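You operate a simulated robot arm through the tools that you are given. There is no shell and no other tool.

You run a simulated robot arm. Do the job below in one go: nothing can be reset, and whatever is moved stays where it is left.

Task
Brush the white and the purple onion bulb clean on the roller and put them back.
Fine: switch the roller on for it and off again; leave the third bulb muddy. Set down upright: what you pick out.

The check looks at the end state, three seconds after you hand in, the way a careful person would. Anything else that was tipped, shoved, dropped, spilled or broken makes it a failure.

Robot
A 6-joint arm with a two-finger parallel gripper, fixed in place. Base frame: the origin is at the foot of the arm, x ahead of it, y to its left, z up. Lengths are in mm, angles in rad, forces in N, time in s.
With the tool pointing down near the work surface it reaches from about 440 to 860 mm from the base axis. Its first joint turns from -2.007 to 2.007 rad. Payload 4.2 kg.
The tool frame sits at the grasp point between the pads (the TCP): z along the fingers, y along the line on which they close. The tips reach 23 mm beyond it. Largest opening 94 mm; finger width 38, thickness 10; the body of the gripper, 54 by 96 mm, starts 39 mm behind the TCP.
Orientation is told as [roll, pitch, yaw] about the base's x, y, z axes, in that order, counted from this pose: with the fingers straight down and closing along the base's y, the tool's x points along the base's -x, its y along +y and its z along -z.

Tools
- The arm moves only by the tool play_rows. Its arguments are lists of equal length, an entry for each row: "fingers": the gripper command, from -1 (shut) to 1 (fully open), values between in proportion; "delta_pos": the shift along the base's x, y, z in units of 400 mm (1.0 is 400 mm), a list of three; "delta_rot": the turn, a rotation vector about the base's x, y, z in units of 45 degrees (1.0 is 45 degrees), a list of three. In form: {"fingers": [fingers, ...], "delta_pos": [[tx, ty, tz], ...], "delta_rot": [[ax, ay, az], ...]}. A call has 1 to 20 rows; each row is the pose to reach, as a shift and turn from the pose commanded when the call began. A call with a number of a shift or a turn outside -1 to 1 is refused whole. Rows are played at 5 a second. More than 50 mm and 0.15 rad between two rows, or a gripper value outside its range, and nothing of the call is played. A pose out of reach is approached as far as the arm can. The call stops where the force on the tool passes 40 N (or 10 N more than at its start, if that is more) or the arm is blocked; 0.2 s more then pass. The fingers move at their own pace (about 108 mm/s each) and stop on an object; they squeeze with about 26 N. The grip force told is the motor's: it shows also when the fingers shut on nothing. Time passes only in rows, and 0.2 s behind the last, so rows that repeat a pose let the fingers close. It gives the time, the measured TCP pose, the force on the tool (base axes), the opening and the grip force at its end, in the units of the frame above (readings bear some noise), with the torque about the TCP (base axes, N m) and any sound that the robot's microphone picked up, and new pictures: "show" is both (left out), scene, wrist or none.
- Cameras (640 x 400 px; columns grow to the right, rows downward): "scene" is fixed at [221.2, 651.9, 1560]; the picture's right is [-0.64, -0.76, 0.00], its down [-0.59, 0.49, -0.64] and it looks along [0.49, -0.41, -0.77] (base axes); focal length 328 px, centre (320, 200). "wrist" rides on the gripper at [86, 16, -75] in the tool frame; the picture's right is [-0.18, 0.98, 0.00], its down [-0.58, -0.11, -0.81] and it looks along [-0.79, -0.15, 0.59] (tool axes); focal length 243 px, centre (320, 200).
- slide_trunk(by): slides the trunk up (or, below 0, down) by that many mm; the arm rides with it, the base frame stays. It gives what a move gives, with no picture.
- probe_pixels(camera, pixels): for up to 12 pixels [column, row] of the newest picture of that camera ("zoom" is the newest enlarged one), the place [x, y, z] in the base frame of the surface seen there, good to about 2 mm. It takes no simulated time.
- enlarge(camera, box): a new picture of the part [left, top, right, bottom] of that camera's present view, enlarged. It takes no simulated time.
- close_job(): hands the job in; it is judged then, once.

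Unless the task says otherwise, let go and move clear before handing in.

The tools are called as name(argument=value, ...) on one line, values as JSON. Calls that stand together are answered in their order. play_rows: Moves the arm, as the interface text tells. Its arguments: {"type":"object","properties":{"fingers":{"type":"array","items":{"type":"number"}},"delta_pos":{"type":"array","items":{"type":"array","items":{"type":"number"}}},"delta_rot":{"type":"array","items":{"type":"array","items":{"type":"number"}}},"show":{"type":"string","enum":["both","scene","wrist","none"]}},"required":["fingers","delta_pos","delta_rot"]} The other tools are called the same way: slide_trunk (by) slides the trunk up or down; probe_pixels (camera, pixels) gives the place of the surface under pixels of a picture; enlarge (camera, box) takes an enlarged picture of a part of a camera's view; close_job () hands the job in.

At the start:

```text
t: 0.0
tool_pos: [356.8, 288.6, 1137.6]
ee_rot: [-0.001, 0.0, 0.0]
contact_force: [-0.4, 0.5, -0.3]
moment: [-0.01, 0.02, 0.0]
width: 94.2
grip_force: 0.1
trunk travel left (down, up): [-775.0, 215.0]
```

scene: 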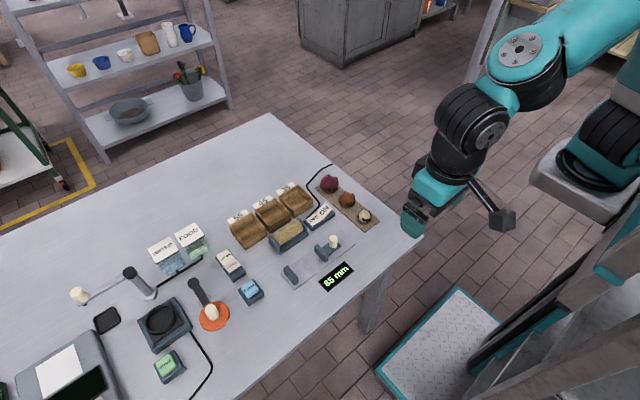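
wrist: 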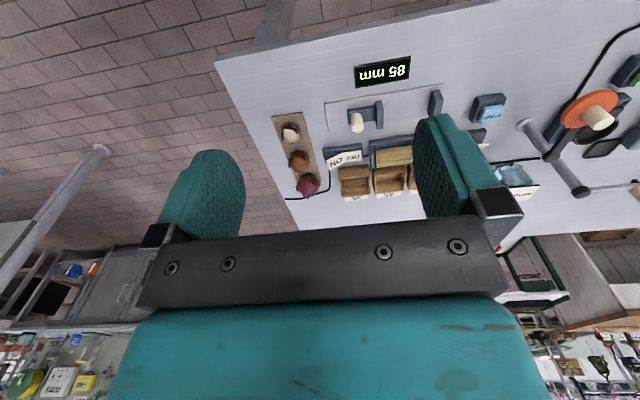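

The scene shows three bulbs near pixels (329,184), (347,200), (364,216), a brush roller around (288,236) and an on/off switch around (320,214). I'll enlarge that area to see details.

enlarge(camera="scene", box=[220, 160, 400, 300])

enlarge(camera="wrist", box=[250, 50, 500, 210])

probe_pixels(camera="scene", pixels=[[329, 184], [347, 200], [364, 216], [320, 214], [314, 219], [327, 209], [288, 236], [275, 240], [300, 228], [380, 225], [320, 185], [300, 170]])

```text
2.86 times, centred on (310, 230) of scene
```

zoom: 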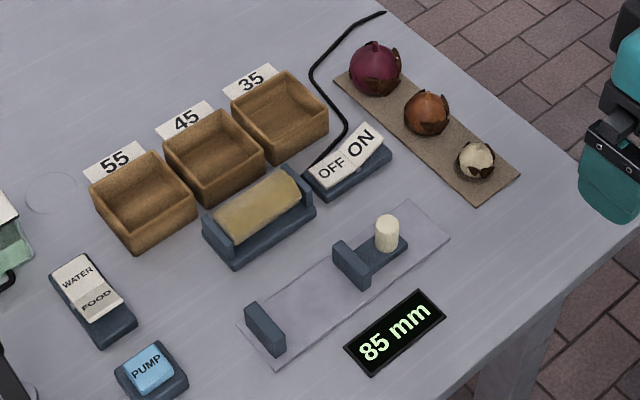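

```text
2.50 times, centred on (375, 130) of wrist
```

zoom: 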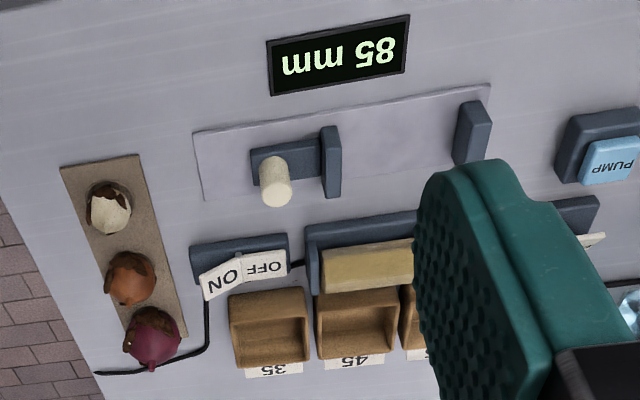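

```text
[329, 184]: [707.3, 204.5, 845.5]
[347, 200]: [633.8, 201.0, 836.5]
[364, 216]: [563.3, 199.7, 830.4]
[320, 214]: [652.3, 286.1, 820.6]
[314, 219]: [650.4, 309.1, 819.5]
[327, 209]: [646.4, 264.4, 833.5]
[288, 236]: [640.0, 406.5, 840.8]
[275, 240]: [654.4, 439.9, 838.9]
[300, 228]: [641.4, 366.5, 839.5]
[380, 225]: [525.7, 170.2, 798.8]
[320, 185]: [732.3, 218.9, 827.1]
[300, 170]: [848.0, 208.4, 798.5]
```

The bulbs sit on a strip near y≈200 with the table at z≈799; the roller is near (640,400), its rocker switch near (648,286). I'll look closer at bulbs, roller and switch.

enlarge(camera="scene", box=[310, 168, 390, 232])

probe_pixels(camera="zoom", pixels=[[150, 100], [150, 150], [110, 130], [200, 130], [300, 220], [300, 270], [255, 260], [340, 260], [435, 370], [435, 410], [400, 380], [470, 380]])

enlarge(camera="scene", box=[270, 195, 340, 251])

probe_pixels(camera="zoom", pixels=[[30, 320], [60, 380], [150, 330], [200, 250], [250, 300], [330, 250], [370, 230], [380, 180], [420, 230], [480, 170], [500, 120], [540, 100]])

```text
6.25 times, centred on (350, 200) of scene
```

zoom: 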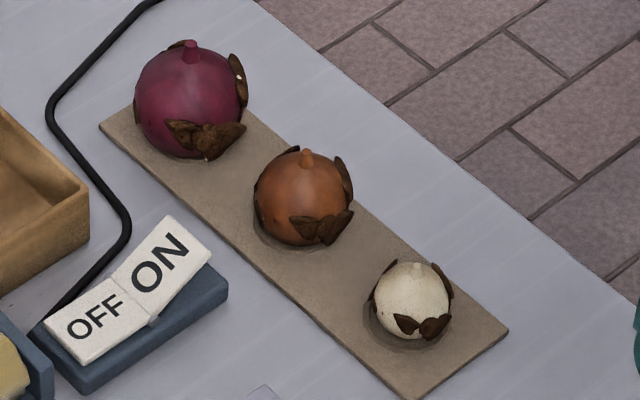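

```text
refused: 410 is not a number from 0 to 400
```

```text
7.14 times, centred on (305, 223) of scene
```

zoom: 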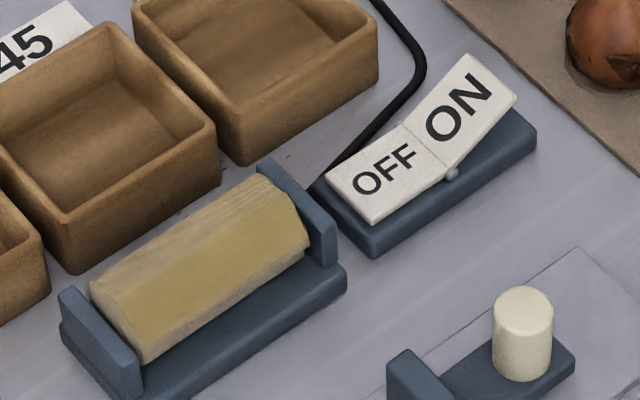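

```text
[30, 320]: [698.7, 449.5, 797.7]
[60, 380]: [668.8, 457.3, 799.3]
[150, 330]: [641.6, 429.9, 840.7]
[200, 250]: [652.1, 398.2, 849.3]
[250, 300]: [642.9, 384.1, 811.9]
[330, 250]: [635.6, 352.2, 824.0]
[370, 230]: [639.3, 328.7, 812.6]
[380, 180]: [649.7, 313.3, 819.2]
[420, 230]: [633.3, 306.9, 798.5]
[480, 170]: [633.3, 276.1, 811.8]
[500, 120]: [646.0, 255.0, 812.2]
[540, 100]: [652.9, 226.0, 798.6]
```

The rocker's ON half (zoom (460,100)) stands raised at z≈833, so the roller is off now. I'll move high over the area in front of the bulbs to see them with the wrist camera and check the reach.

play_rows(fingers=[1, 1, 1, 1, 1, 1, 1, 1], delta_pos=[[0.07, -0.02, -0.05], [0.14, -0.04, -0.1], [0.21, -0.06, -0.15], [0.28, -0.08, -0.2], [0.35, -0.1, -0.25], [0.42, -0.12, -0.3], [0.48, -0.15, -0.35], [0.52, -0.18, -0.38]], delta_rot=[[0, 0, 0], [0, 0, 0], [0, 0, 0], [0, 0, 0], [0, 0, 0], [0, 0, 0], [0, 0, 0], [0, 0, 0]])

```text
t: 1.8
tool_pos: [564.7, 218.6, 986.6]
ee_rot: [-0.001, 0.0, 0.0]
contact_force: [0.2, -0.1, -0.1]
moment: [-0.01, -0.01, -0.03]
width: 93.8
grip_force: 0.1
trunk travel left (down, up): [-775.0, 215.0]
```

scene: 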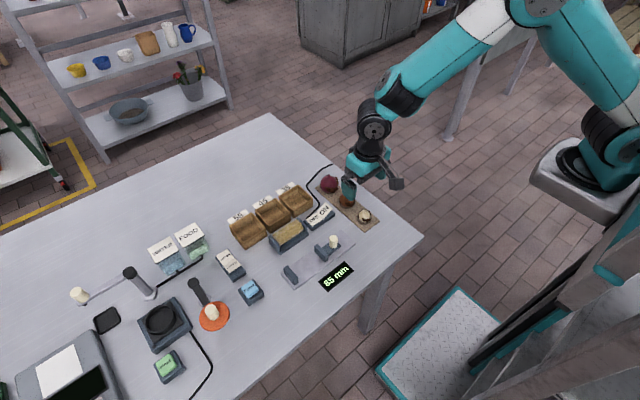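
wrist: 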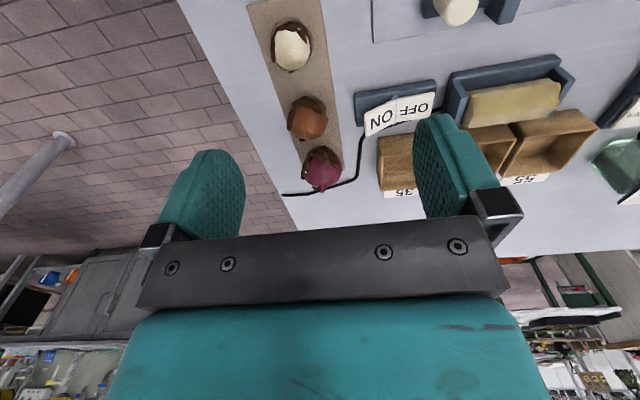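

The wrist view shows the three bulbs at (292,45), (307,118), (321,168). I'll enlarge to see the mud patches from this side.

enlarge(camera="wrist", box=[230, 0, 390, 100])

probe_pixels(camera="zoom", pixels=[[245, 180], [245, 100], [245, 255], [175, 180], [320, 180], [90, 50], [340, 50]])

enlarge(camera="wrist", box=[240, 90, 400, 200])

probe_pixels(camera="zoom", pixels=[[320, 300], [320, 250], [320, 370], [250, 300], [400, 300], [265, 100], [265, 150]])

enlarge(camera="wrist", box=[350, 40, 600, 200])

enlarge(camera="scene", box=[310, 168, 390, 232])

probe_pixels(camera="zoom", pixels=[[150, 100], [190, 85], [160, 60], [190, 45], [205, 140], [140, 90], [415, 290], [380, 300], [415, 340], [440, 285], [415, 264], [500, 330]])

```text
4.00 times, centred on (310, 50) of wrist
```

zoom: 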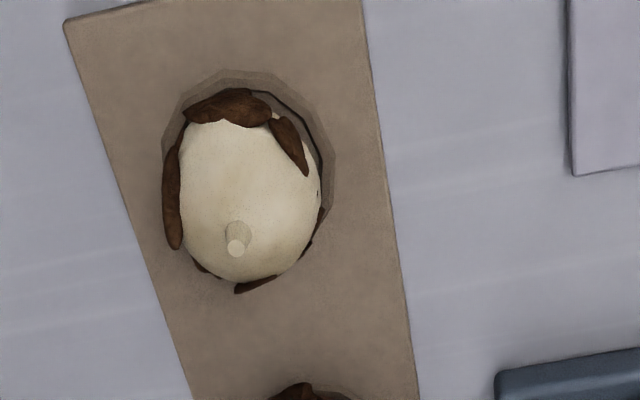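

```text
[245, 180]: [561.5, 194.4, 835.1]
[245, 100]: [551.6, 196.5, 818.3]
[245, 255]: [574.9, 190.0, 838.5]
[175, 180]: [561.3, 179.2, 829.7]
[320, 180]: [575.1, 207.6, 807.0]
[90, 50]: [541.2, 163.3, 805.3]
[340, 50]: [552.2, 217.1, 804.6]
```

```text
3.64 times, centred on (320, 145) of wrist
```

zoom: 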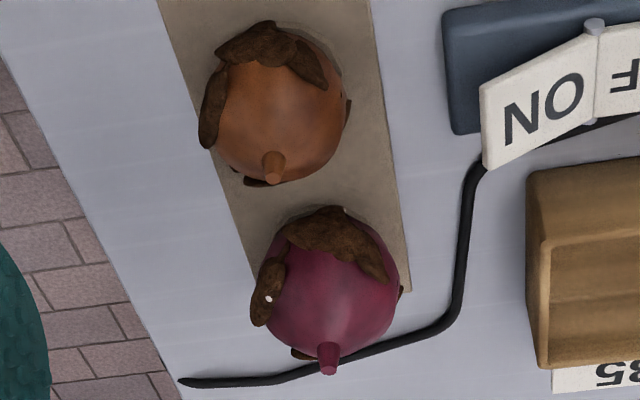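

```text
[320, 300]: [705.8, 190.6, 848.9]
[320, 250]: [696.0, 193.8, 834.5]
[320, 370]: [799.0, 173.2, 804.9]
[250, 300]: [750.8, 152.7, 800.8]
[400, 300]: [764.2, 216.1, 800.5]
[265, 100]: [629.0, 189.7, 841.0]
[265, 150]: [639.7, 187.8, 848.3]
```

```text
2.50 times, centred on (475, 120) of wrist
```

zoom: 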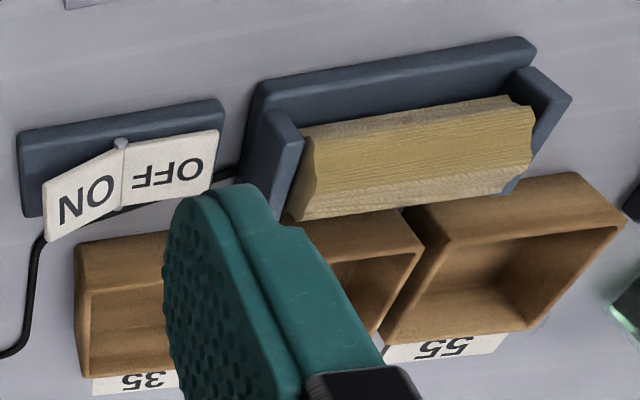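

```text
6.25 times, centred on (350, 200) of scene
```

zoom: 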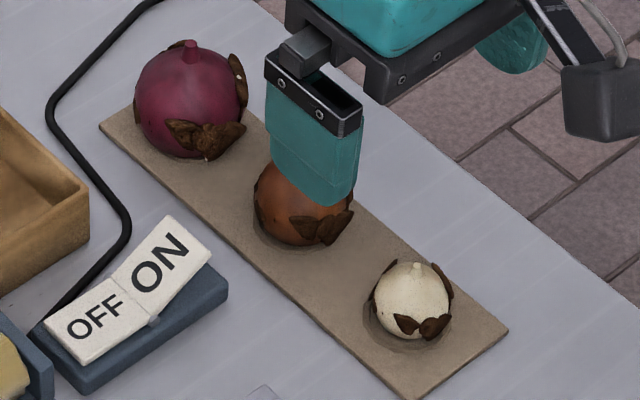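

```text
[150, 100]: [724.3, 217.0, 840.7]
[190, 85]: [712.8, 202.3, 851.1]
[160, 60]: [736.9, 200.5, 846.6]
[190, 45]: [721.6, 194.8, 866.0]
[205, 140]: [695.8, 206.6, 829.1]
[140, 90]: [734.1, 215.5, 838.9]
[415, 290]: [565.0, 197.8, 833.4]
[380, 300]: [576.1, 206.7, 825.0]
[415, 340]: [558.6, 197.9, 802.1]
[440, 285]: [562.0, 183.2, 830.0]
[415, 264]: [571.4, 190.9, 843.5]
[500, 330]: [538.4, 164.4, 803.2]
```

White bulb's centre is about (571,191,820) and purple's about (722,195,830), each in a shallow cup on the board. Now I'll measure the roller and its end plates.

enlarge(camera="scene", box=[265, 205, 325, 255])

probe_pixels(camera="scene", pixels=[[282, 240], [282, 238], [282, 236], [283, 233], [283, 230], [283, 228], [283, 226], [283, 224], [283, 222], [290, 248], [295, 243], [300, 238]])

probe_pixels(camera="wrist", pixels=[[480, 78], [490, 82], [500, 90], [500, 97], [500, 104], [500, 110], [500, 116], [500, 122], [462, 95], [570, 75], [540, 60], [465, 105]])

```text
8.00 times, centred on (295, 230) of scene
```

zoom: 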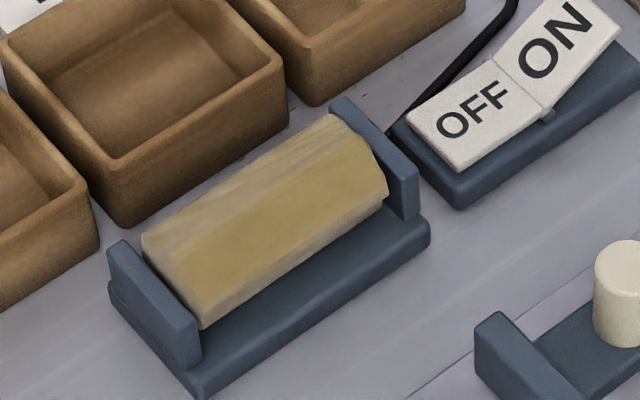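

```text
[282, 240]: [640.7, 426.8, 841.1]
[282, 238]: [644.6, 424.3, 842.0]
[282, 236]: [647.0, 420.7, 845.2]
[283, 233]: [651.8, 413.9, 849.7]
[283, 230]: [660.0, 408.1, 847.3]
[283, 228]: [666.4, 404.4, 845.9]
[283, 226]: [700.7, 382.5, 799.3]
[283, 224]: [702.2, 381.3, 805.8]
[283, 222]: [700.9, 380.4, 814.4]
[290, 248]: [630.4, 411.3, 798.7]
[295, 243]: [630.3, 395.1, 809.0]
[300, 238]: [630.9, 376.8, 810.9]
```

```text
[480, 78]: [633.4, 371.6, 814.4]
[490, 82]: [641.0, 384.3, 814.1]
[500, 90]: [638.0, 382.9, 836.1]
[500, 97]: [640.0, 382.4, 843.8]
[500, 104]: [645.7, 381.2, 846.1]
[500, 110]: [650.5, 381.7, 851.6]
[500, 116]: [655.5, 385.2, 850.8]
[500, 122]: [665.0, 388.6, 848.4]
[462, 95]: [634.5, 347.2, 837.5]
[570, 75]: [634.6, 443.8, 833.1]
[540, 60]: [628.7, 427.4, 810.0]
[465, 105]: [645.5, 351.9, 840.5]
```

The roller's axis is near x≈655, z≈832 with its front at x≈636, its top at 851, spanning y≈352–440. I'll probe the rocker's ON plate before pressing it.

enlarge(camera="scene", box=[300, 195, 345, 230])

probe_pixels(camera="zoom", pixels=[[250, 150], [290, 200], [330, 140], [310, 110], [380, 70], [430, 120], [460, 130], [150, 200], [200, 260], [400, 200], [480, 160], [395, 120]])

```text
11.43 times, centred on (322, 212) of scene
```

zoom: 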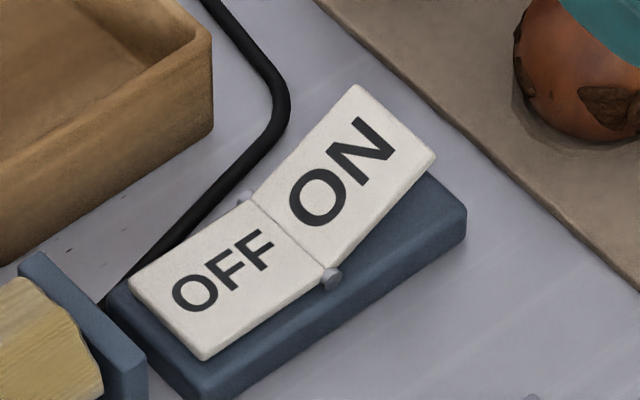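

```text
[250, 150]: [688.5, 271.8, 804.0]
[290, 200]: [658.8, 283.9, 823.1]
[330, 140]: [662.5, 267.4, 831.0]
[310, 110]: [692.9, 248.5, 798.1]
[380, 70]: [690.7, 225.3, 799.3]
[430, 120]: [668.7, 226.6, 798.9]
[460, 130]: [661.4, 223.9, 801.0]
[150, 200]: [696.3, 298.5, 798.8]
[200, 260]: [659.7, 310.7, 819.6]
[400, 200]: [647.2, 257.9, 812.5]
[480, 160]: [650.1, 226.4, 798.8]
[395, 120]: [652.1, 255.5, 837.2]
```

The ON plate spans y≈250–285, centred at x≈655, z≈835. I'll shut the fingers, go over (655,258) and press it down gently.

play_rows(fingers=[-1, -1, -1, -1, -1, -1, -1, -1, -1], delta_pos=[[0.08, 0.03, 0], [0.16, 0.07, 0], [0.225, 0.1, -0.03], [0.225, 0.1, -0.1], [0.225, 0.1, -0.18], [0.225, 0.1, -0.25], [0.225, 0.1, -0.29], [0.225, 0.1, -0.31], [0.225, 0.1, -0.31]], delta_rot=[[0, 0, 0], [0, 0, 0], [0, 0, 0], [0, 0, 0], [0, 0, 0], [0, 0, 0], [0, 0, 0], [0, 0, 0], [0, 0, 0]])

```text
t: 3.8
tool_pos: [653.4, 257.4, 861.4]
ee_rot: [0.0, 0.0, 0.0]
contact_force: [-0.1, -1.2, 1.8]
moment: [-0.03, 0.01, -0.04]
width: 0.0
grip_force: 25.8
trunk travel left (down, up): [-775.0, 215.0]
```

scene: 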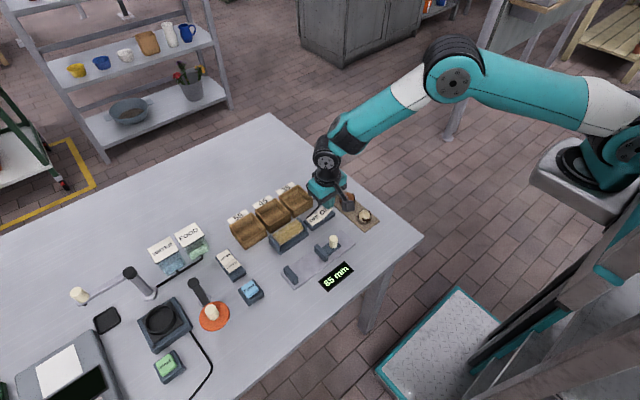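
wrist: 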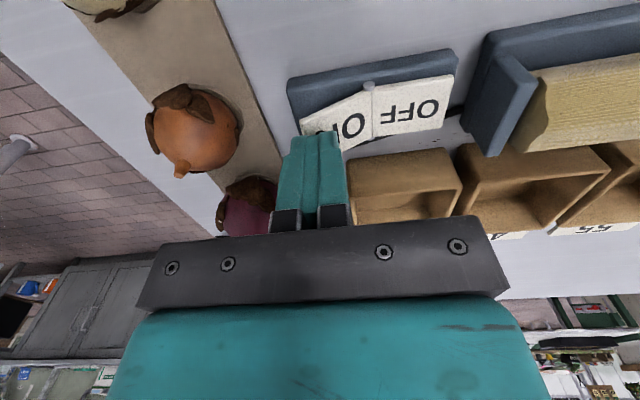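

The tips have just met the ON plate (z≈861, 1.8 N). I'll push down slowly further.

play_rows(fingers=[-1, -1, -1, -1, -1, -1], delta_pos=[[0, 0, -0.01], [0, 0, -0.02], [0, 0, -0.03], [0, 0, -0.038], [0, 0, -0.045], [0, 0, -0.05]], delta_rot=[[0, 0, 0], [0, 0, 0], [0, 0, 0], [0, 0, 0], [0, 0, 0], [0, 0, 0]])

```text
t: 5.2
tool_pos: [656.0, 257.9, 844.1]
ee_rot: [0.001, -0.001, -0.002]
contact_force: [-6.5, -1.9, 16.3]
moment: [0.06, 0.37, -0.03]
width: 0.0
grip_force: 25.4
trunk travel left (down, up): [-775.0, 215.0]
```

scene: 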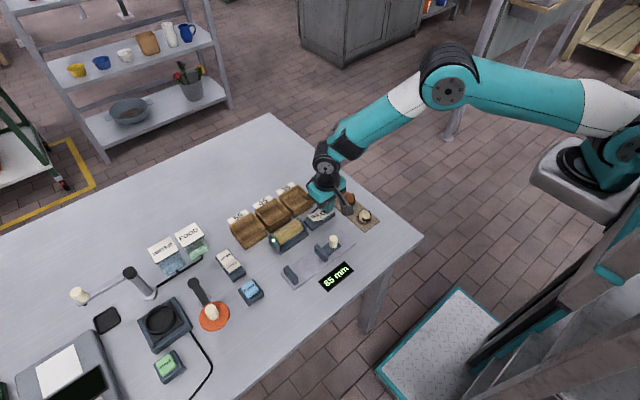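
wrist: 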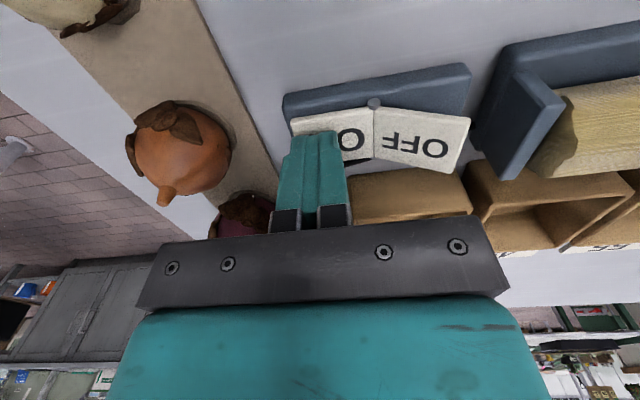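

The rocker flipped and a green lamp lit at scene (275,240): the roller is on. I'll rise and move above the white bulb with the fingers partly open.

play_rows(fingers=[-1, -1, -1, 0.3, 0.3, 0.3, 0.3, 0.3], delta_pos=[[0, 0, 0.1], [0, 0, 0.2], [-0.07, -0.05, 0.2], [-0.14, -0.1, 0.2], [-0.21, -0.165, 0.2], [-0.21, -0.165, 0.15], [-0.21, -0.165, 0.12], [-0.21, -0.165, 0.12]], delta_rot=[[0, 0, 0], [0, 0, 0], [0, 0, 0], [0, 0, 0], [0, 0, 0], [0, 0, 0], [0, 0, 0], [0, 0, 0]])

enlarge(camera="scene", box=[260, 168, 390, 258])

enlarge(camera="wrist", box=[220, 0, 420, 130])

```text
t: 7.0
tool_pos: [572.5, 190.7, 889.0]
ee_rot: [0.001, 0.0, -0.001]
contact_force: [0.1, -0.5, 0.1]
moment: [-0.01, -0.04, -0.02]
width: 61.1
grip_force: 0.1
trunk travel left (down, up): [-775.0, 215.0]
```

scene: 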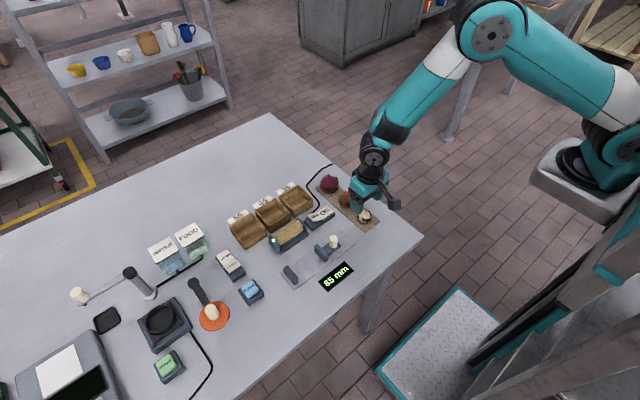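
wrist: 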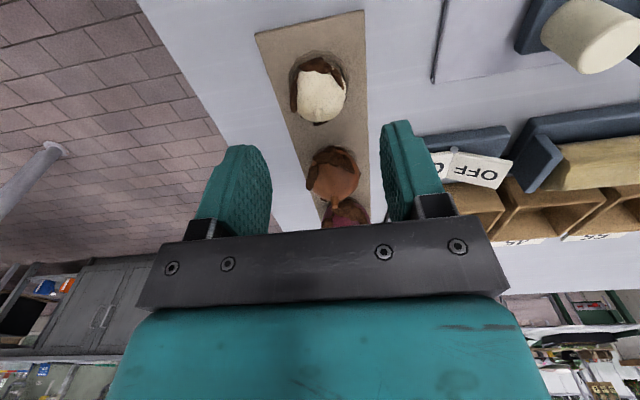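

```text
4.44 times, centred on (325, 213) of scene
```

zoom: 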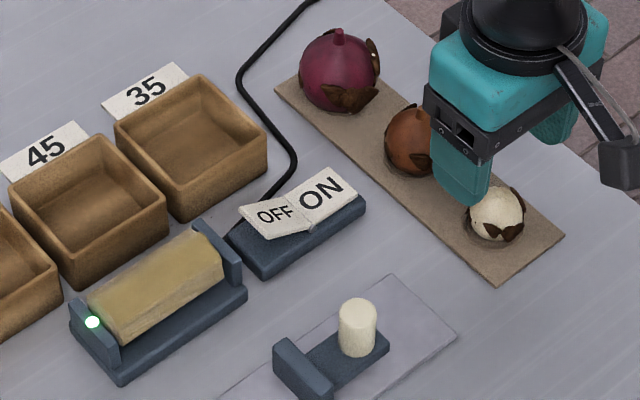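

```text
3.08 times, centred on (320, 65) of wrist
```

zoom: 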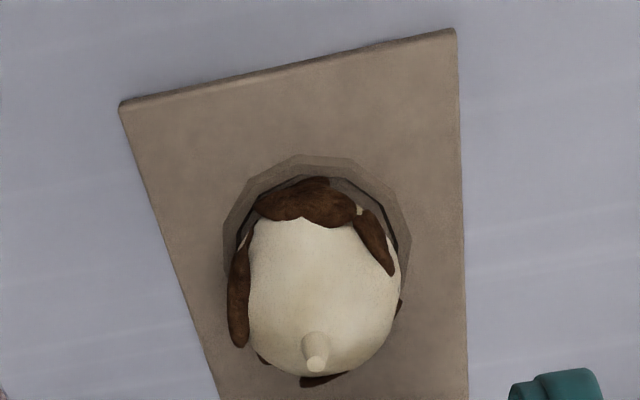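

Green lamp on, OFF half raised. I'll probe the white bulb's stub and cup edges for the exact centre before gripping.

probe_pixels(camera="zoom", pixels=[[224, 250], [411, 245], [300, 156], [316, 367], [316, 335], [255, 290], [388, 300], [320, 250], [310, 195], [238, 300], [375, 240], [320, 380]])

```text
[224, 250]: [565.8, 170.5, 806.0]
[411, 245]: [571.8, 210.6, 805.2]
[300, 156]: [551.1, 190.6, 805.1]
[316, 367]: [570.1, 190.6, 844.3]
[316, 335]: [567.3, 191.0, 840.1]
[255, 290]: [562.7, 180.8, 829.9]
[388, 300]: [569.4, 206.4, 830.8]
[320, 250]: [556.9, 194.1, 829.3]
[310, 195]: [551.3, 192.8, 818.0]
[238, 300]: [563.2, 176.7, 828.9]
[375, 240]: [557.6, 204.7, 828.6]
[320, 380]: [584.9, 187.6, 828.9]
```

White bulb's centre is about (570.6,190.7,818.5), R≈17.5, mud on its upper belt. I'll descend to a shallow grip (tips just below the equator), close and check.

play_rows(fingers=[0.3, 0.3, 0.3, -1, -1, -1, -1], delta_pos=[[0, 0, -0.06], [0, 0, -0.11], [0, 0, -0.1325], [0, 0, -0.1325], [0, 0, -0.1325], [0, 0, -0.1325], [0, 0, -0.1325]], delta_rot=[[0, 0, 0], [0, 0, 0], [0, 0, 0], [0, 0, 0], [0, 0, 0], [0, 0, 0], [0, 0, 0]])

enlarge(camera="wrist", box=[220, 0, 420, 130])

enlarge(camera="scene", box=[335, 185, 400, 235])

```text
t: 8.6
tool_pos: [572.4, 191.0, 836.5]
ee_rot: [-0.002, 0.0, 0.0]
contact_force: [0.3, 0.0, 0.2]
moment: [0.02, -0.04, -0.04]
width: 31.8
grip_force: 26.7
trunk travel left (down, up): [-775.0, 215.0]
```

scene: 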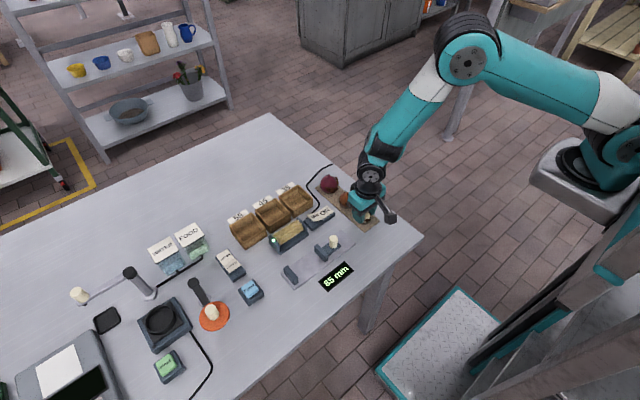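
wrist: 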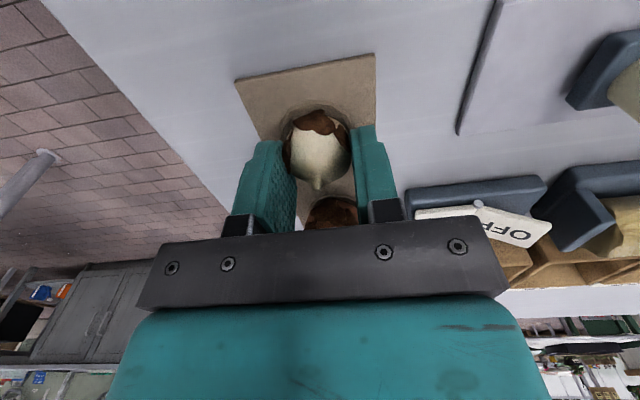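

```text
3.08 times, centred on (320, 65) of wrist
```

zoom: 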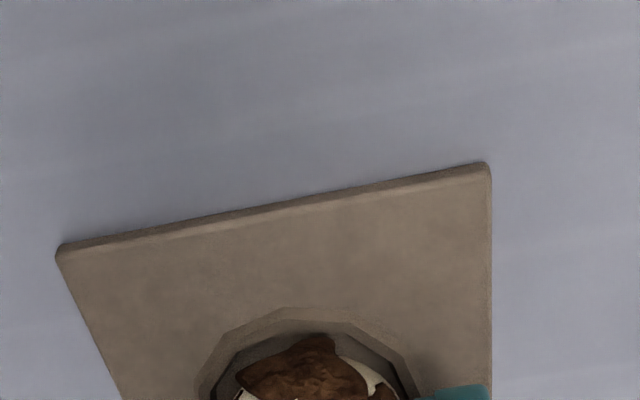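

```text
8.00 times, centred on (368, 210) of scene
```

zoom: 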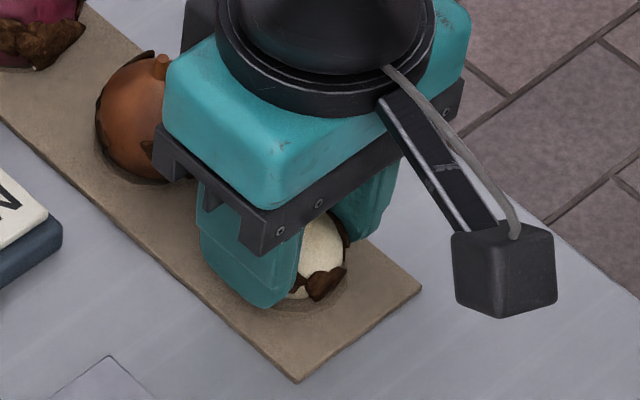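

The fingers closed on the white bulb (31.8 mm). I'll lift it and check its pose in the grip.

play_rows(fingers=[-1, -1, -1, -1], delta_pos=[[0, 0, 0.04], [0, 0, 0.1], [0, 0, 0.2], [0, 0, 0.25]], delta_rot=[[0, 0, 0], [0, 0, 0], [0, 0, 0], [0, 0, 0]])

enlarge(camera="wrist", box=[220, 80, 420, 210])

enlarge(camera="scene", box=[320, 155, 400, 215])

```text
t: 9.6
tool_pos: [571.7, 190.7, 935.0]
ee_rot: [0.001, 0.001, 0.0]
contact_force: [0.4, 0.5, -0.6]
moment: [-0.05, 0.03, -0.02]
width: 32.0
grip_force: 25.8
trunk travel left (down, up): [-775.0, 215.0]
```

scene: 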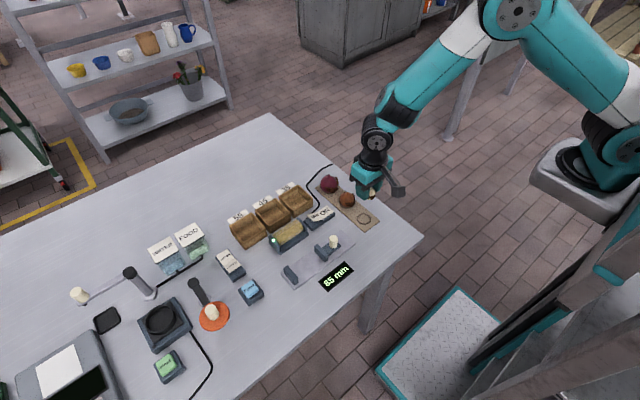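
wrist: 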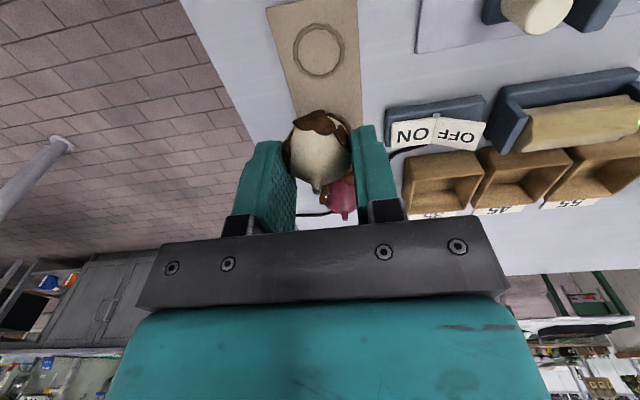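

```text
3.08 times, centred on (320, 145) of wrist
```

zoom: 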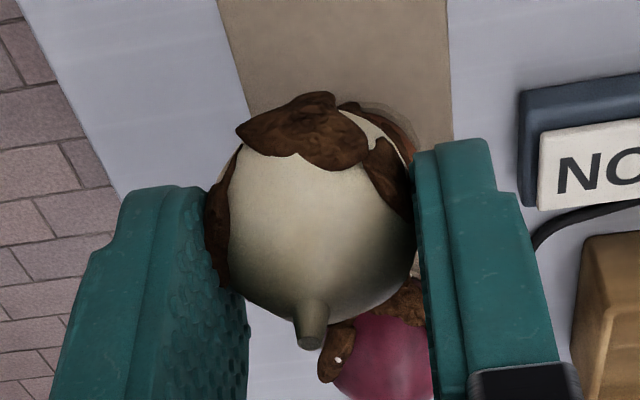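

```text
6.67 times, centred on (360, 185) of scene
```

zoom: 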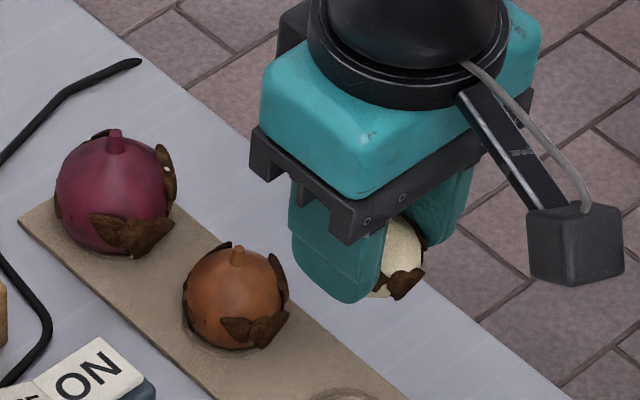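

The white bulb is upright in the grip with the mud belt exposed on the -x side (zoom (300,130)) and presumably on the +x side. I'll check obstacles in front of the roller before approaching it.

probe_pixels(camera="scene", pixels=[[333, 240], [332, 236], [322, 244], [318, 250], [290, 270], [290, 276], [346, 236], [352, 243], [300, 262], [298, 283], [275, 240], [273, 247]])

```text
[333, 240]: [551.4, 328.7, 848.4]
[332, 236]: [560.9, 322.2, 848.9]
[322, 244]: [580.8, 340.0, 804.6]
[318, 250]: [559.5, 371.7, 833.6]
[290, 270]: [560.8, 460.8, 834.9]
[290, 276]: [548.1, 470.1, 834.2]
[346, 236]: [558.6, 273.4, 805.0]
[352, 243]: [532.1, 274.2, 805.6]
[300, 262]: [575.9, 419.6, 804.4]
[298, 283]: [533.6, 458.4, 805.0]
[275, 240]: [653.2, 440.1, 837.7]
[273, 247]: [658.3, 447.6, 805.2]
```

The caliper stays below x≈580, so there is room in front of the roller. I'll carry the white bulb to (600,396), z 850, just short of the roller.

play_rows(fingers=[-1, -1, -1, -1, -1, -1, -1, -1, -1], delta_pos=[[0.02, 0.1, 0], [0.04, 0.2, 0], [0.06, 0.3, 0], [0.073, 0.4, 0], [0.073, 0.5, 0], [0.073, 0.5125, 0], [0.073, 0.5125, -0.1], [0.073, 0.5125, -0.2165], [0.073, 0.5125, -0.2165]], delta_rot=[[0, 0, 0], [0, 0, 0], [0, 0, 0], [0, 0, 0], [0, 0, 0], [0, 0, 0], [0, 0, 0], [0, 0, 0], [0, 0, 0]])

enlarge(camera="scene", box=[260, 190, 360, 260])

enlarge(camera="wrist", box=[220, 80, 420, 210])

```text
t: 11.6
tool_pos: [601.3, 398.1, 850.5]
ee_rot: [0.001, 0.0, -0.001]
contact_force: [0.2, 0.0, 0.2]
moment: [0.0, 0.01, 0.0]
width: 31.9
grip_force: 26.2
trunk travel left (down, up): [-775.0, 215.0]
```

scene: 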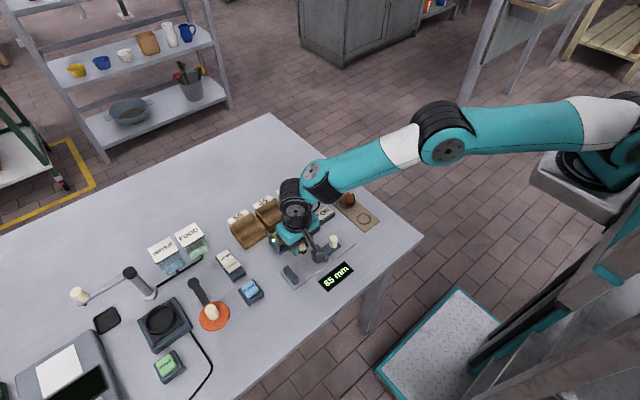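
wrist: 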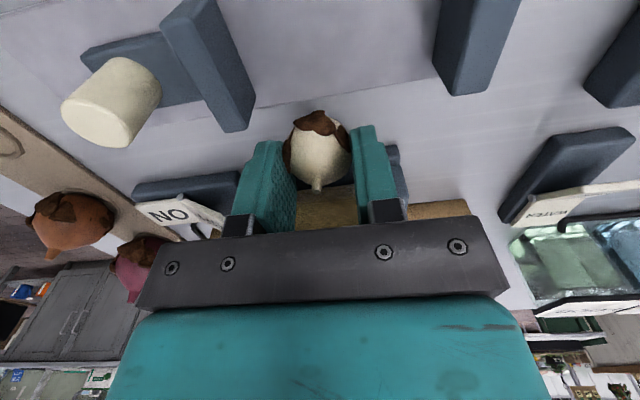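

```text
5.71 times, centred on (310, 225) of scene
```

zoom: 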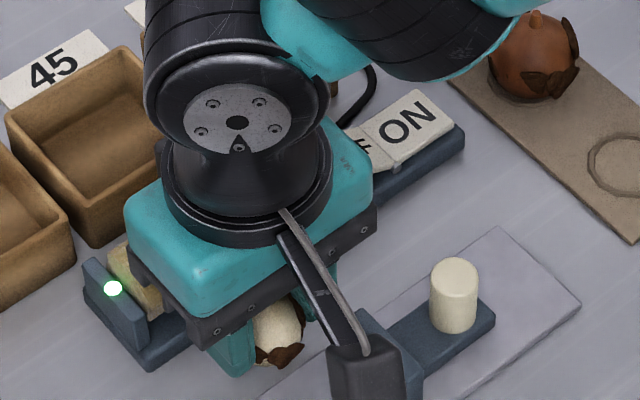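

```text
3.08 times, centred on (320, 145) of wrist
```

zoom: 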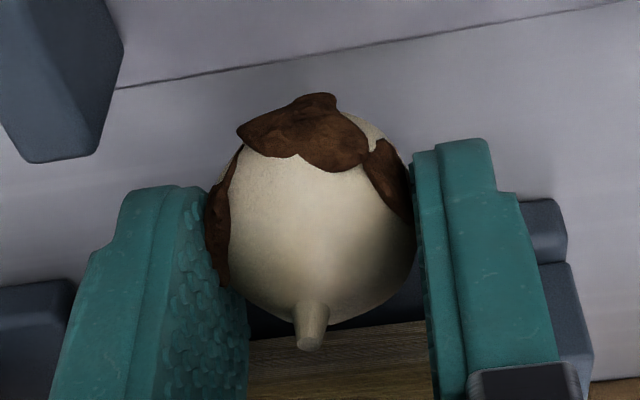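

The bulb is about 18 mm short of the roller. I'll push it in +x slowly and read the force.

play_rows(fingers=[-1, -1, -1, -1, -1, -1, -1], delta_pos=[[0.01, 0, 0], [0.02, 0, 0], [0.03, 0, 0], [0.035, 0, 0], [0.04, 0, 0], [0.045, 0, 0], [0.045, 0, 0]], delta_rot=[[0, 0, 0], [0, 0, 0], [0, 0, 0], [0, 0, 0], [0, 0, 0], [0, 0, 0], [0, 0, 0]])

enlarge(camera="wrist", box=[220, 80, 420, 210])

```text
t: 13.2
tool_pos: [618.0, 396.9, 849.2]
ee_rot: [0.001, 0.0, 0.0]
contact_force: [0.7, 0.0, -0.8]
moment: [-0.02, 0.02, -0.01]
width: 31.8
grip_force: 25.8
trunk travel left (down, up): [-775.0, 215.0]
```

scene: 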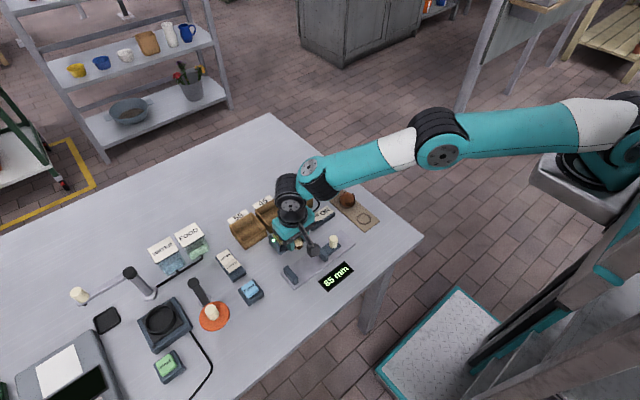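
wrist: 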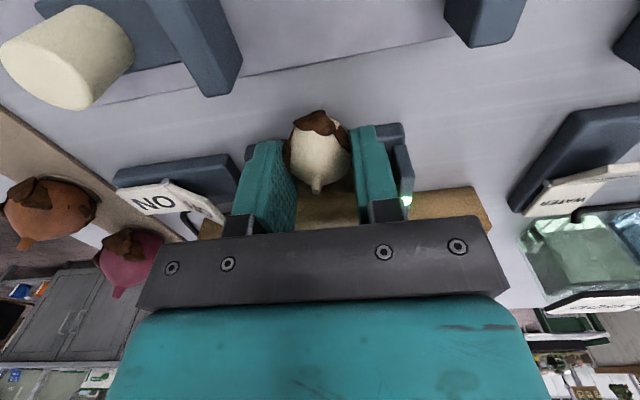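

```text
3.08 times, centred on (320, 145) of wrist
```

zoom: 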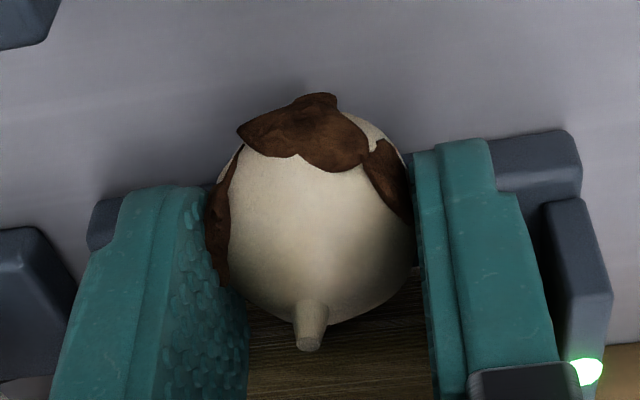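

No contact yet at x≈618. I'll go on in 1 mm steps.

play_rows(fingers=[-1, -1, -1, -1, -1], delta_pos=[[0.0025, 0, 0], [0.005, 0, 0], [0.0075, 0, 0], [0.01, 0, 0], [0.01, 0, 0]], delta_rot=[[0, 0, 0], [0, 0, 0], [0, 0, 0], [0, 0, 0], [0, 0, 0]], show="wrist")

```text
t: 14.4
tool_pos: [620.4, 397.2, 849.9]
ee_rot: [-0.002, 0.001, 0.003]
contact_force: [-28.8, -2.5, 6.0]
moment: [-0.51, 0.35, -0.38]
width: 31.8
grip_force: 26.1
trunk travel left (down, up): [-775.0, 215.0]
```

wrist: 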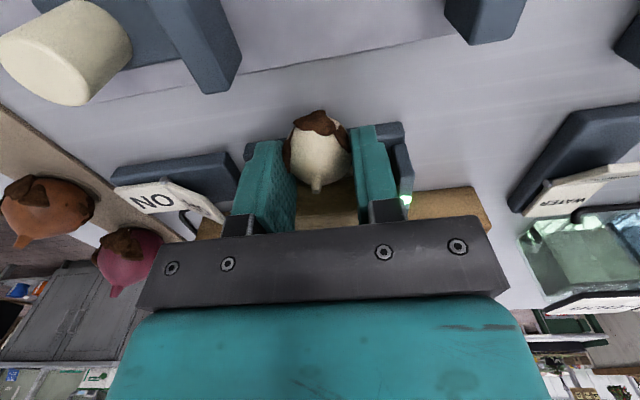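

Contact at x≈620 with about 29 N. I'll ease off by 1 mm, sweep the bulb slightly up and down along the brush for a couple of seconds and back away to see the effect.

play_rows(fingers=[-1, -1, -1, -1, -1, -1, -1, -1, -1, -1, -1, -1, -1, -1], delta_pos=[[-0.0025, 0, 0], [-0.0025, 0, 0.003], [-0.0025, 0, 0.006], [-0.0025, 0, 0.003], [-0.0025, 0, 0], [-0.0025, 0, -0.003], [-0.0025, 0, -0.006], [-0.0025, 0, -0.009], [-0.0025, 0, -0.006], [-0.0025, 0, -0.003], [-0.0025, 0, 0], [-0.03, 0, 0], [-0.06, 0, 0.05], [-0.06, 0, 0.15]], delta_rot=[[0, 0, 0], [0, 0, 0], [0, 0, 0], [0, 0, 0], [0, 0, 0], [0, 0, 0], [0, 0, 0], [0, 0, 0], [0, 0, 0], [0, 0, 0], [0, 0, 0], [0, 0, 0], [0, 0, 0], [0, 0, 0]])

enlarge(camera="wrist", box=[220, 80, 420, 210])

```text
t: 15.9
tool_pos: [620.7, 397.3, 849.7]
ee_rot: [-0.003, 0.005, 0.005]
contact_force: [-11.9, 1.0, 3.4]
moment: [-0.09, 0.13, -0.19]
width: 31.7
grip_force: 26.6
trunk travel left (down, up): [-775.0, 215.0]
stopped in row 7: the force on the tool passed its limit at 41 N (the readings are from after the stop); the commanded pose is now the measured one
```

scene: 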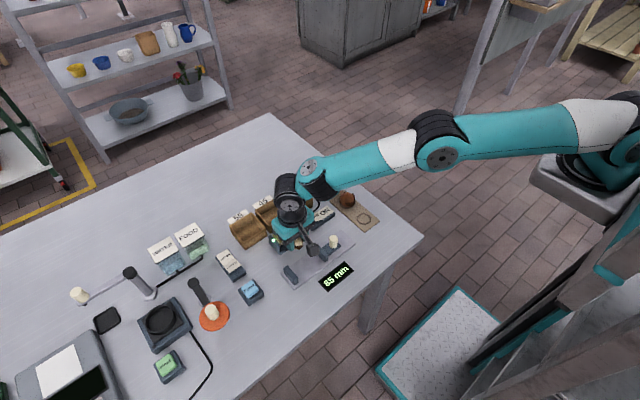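
wrist: 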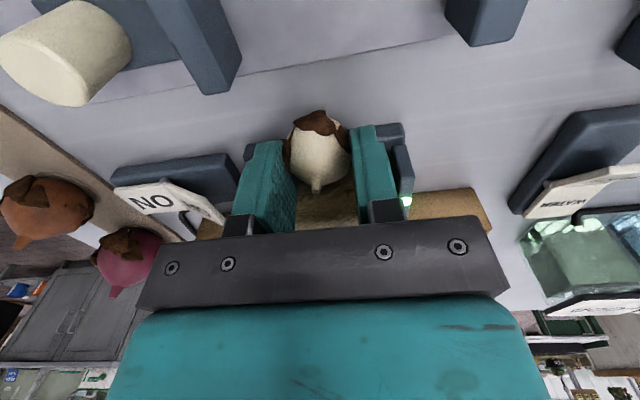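

```text
3.08 times, centred on (320, 145) of wrist
```

zoom: 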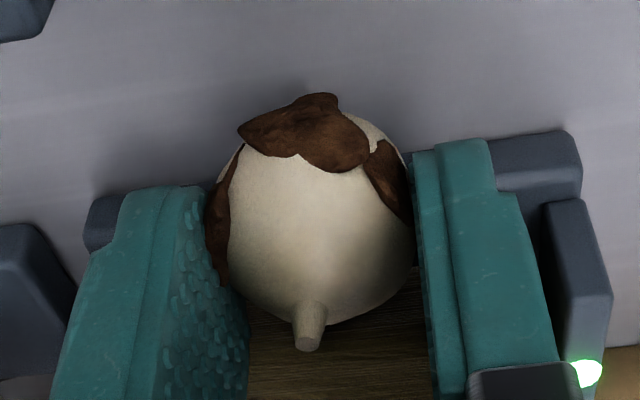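

Force spiked at the lower end of the sweep. I'll back away, lift and start turning the gripper by 180° to see the brushed side and present the opposite one.

play_rows(fingers=[-1, -1, -1, -1, -1, -1, -1, -1, -1, -1], delta_pos=[[-0.03, 0, 0], [-0.06, 0, 0.06], [-0.06, 0, 0.18], [-0.06, 0, 0.2], [-0.06, 0, 0.2], [-0.06, 0, 0.2], [-0.06, 0, 0.2], [-0.06, 0, 0.2], [-0.06, 0, 0.2], [-0.06, 0, 0.2]], delta_rot=[[0, 0, 0], [0, 0, 0], [0, 0, 0], [0, 0, 0.18], [0, 0, 0.36], [0, 0, 0.54], [0, 0, 0.72], [0, 0, 0.9], [0, 0, 1], [0, 0, 1]], show="none")

play_rows(fingers=[-1, -1, -1, -1, -1, -1], delta_pos=[[0, 0, 0], [0, 0, 0], [0, 0, 0], [0, 0, 0], [0, 0, 0], [0, 0, 0]], delta_rot=[[0, 0, 0.18], [0, 0, 0.36], [0, 0, 0.54], [0, 0, 0.72], [0, 0, 0.9], [0, 0, 1]])

enlarge(camera="scene", box=[260, 180, 360, 250])

enlarge(camera="wrist", box=[220, 80, 420, 210])

```text
t: 18.1
tool_pos: [597.5, 397.2, 929.6]
ee_rot: [-0.003, 0.003, 0.789]
contact_force: [0.7, 0.5, 0.3]
moment: [-0.01, 0.0, 0.0]
width: 32.2
grip_force: 25.9
trunk travel left (down, up): [-775.0, 215.0]
```

```text
t: 19.5
tool_pos: [598.3, 396.1, 929.6]
ee_rot: [-0.003, 0.003, 1.575]
contact_force: [-0.5, 0.6, 0.0]
moment: [0.01, 0.02, -0.03]
width: 31.8
grip_force: 25.9
trunk travel left (down, up): [-775.0, 215.0]
```

scene: 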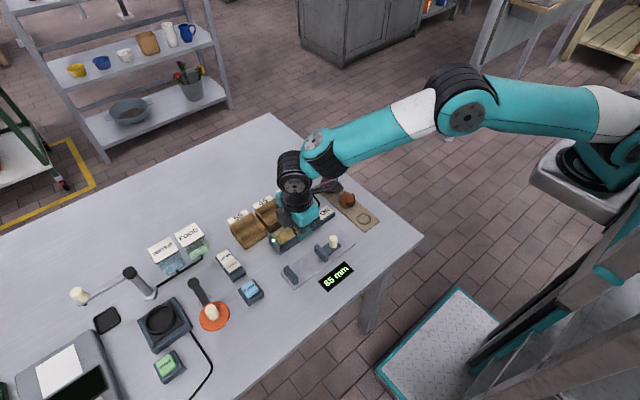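
wrist: 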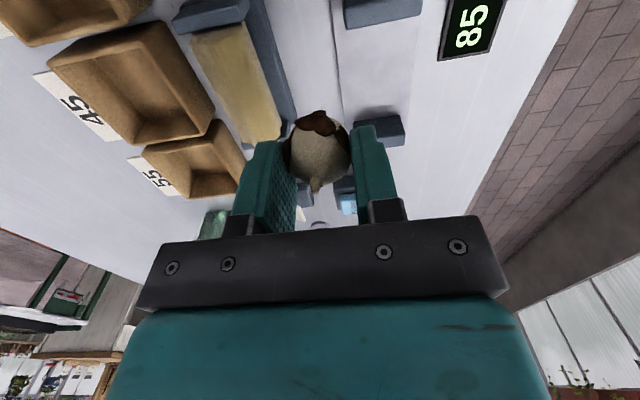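

```text
5.71 times, centred on (310, 215) of scene
```

zoom: 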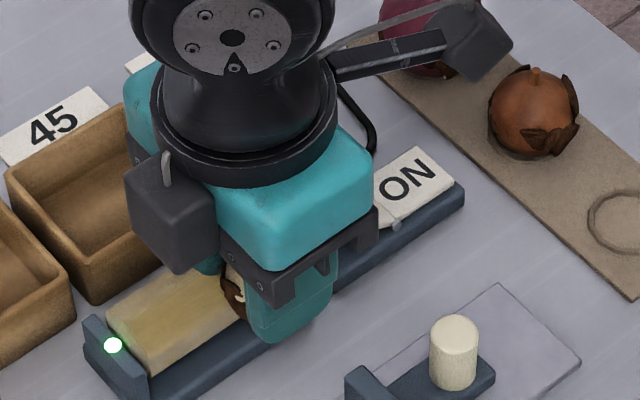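

```text
3.08 times, centred on (320, 145) of wrist
```

zoom: 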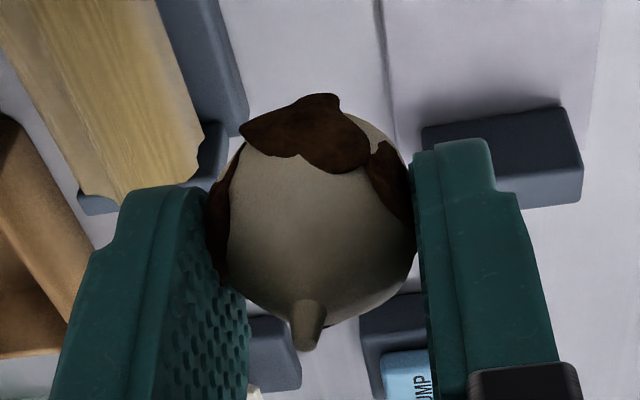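

The gripper turned 90° cleanly. I'll zoom in on the brushed side, now facing the scene camera at about (295,226).

enlarge(camera="scene", box=[285, 215, 317, 235])

play_rows(fingers=[-1, -1, -1, -1, -1, -1], delta_pos=[[0, 0, 0], [0, 0, 0], [0, 0, 0], [0, 0, 0], [0, 0, 0], [0, 0, 0]], delta_rot=[[0, 0, 0.18], [0, 0, 0.36], [0, 0, 0.54], [0, 0, 0.72], [0, 0, 0.9], [0, 0, 1]], show="scene")

enlarge(camera="scene", box=[275, 205, 325, 240])

```text
16.00 times, centred on (301, 225) of scene
```

zoom: 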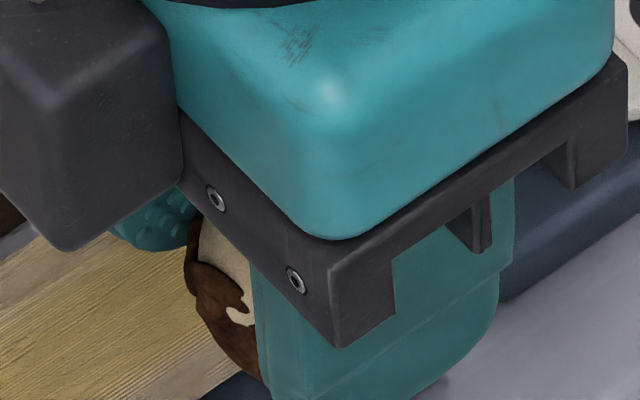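

```text
t: 20.9
tool_pos: [597.0, 397.2, 930.0]
ee_rot: [-0.001, 0.004, 2.362]
contact_force: [0.3, 0.0, 0.1]
moment: [0.02, 0.03, -0.04]
width: 31.6
grip_force: 25.4
trunk travel left (down, up): [-775.0, 215.0]
```

scene: 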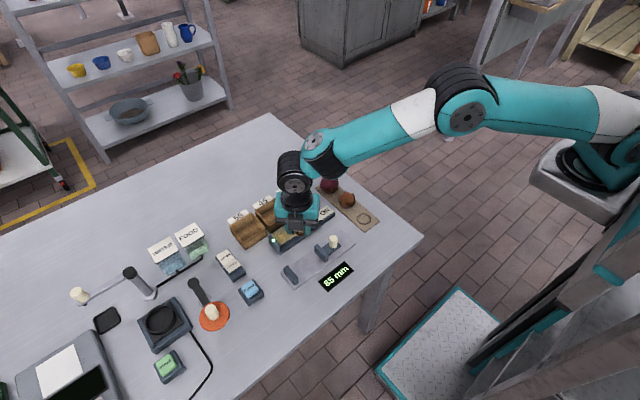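

```text
11.43 times, centred on (300, 222) of scene
```

zoom: 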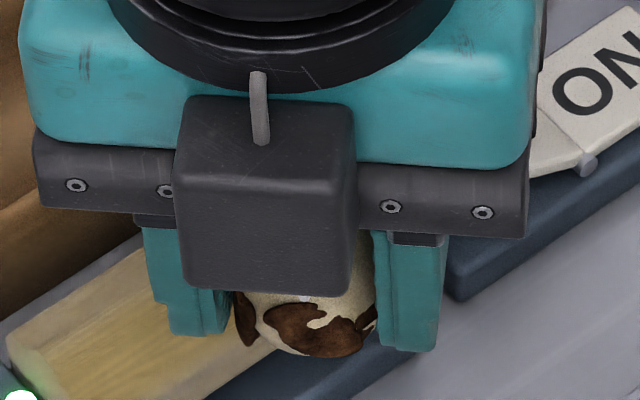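

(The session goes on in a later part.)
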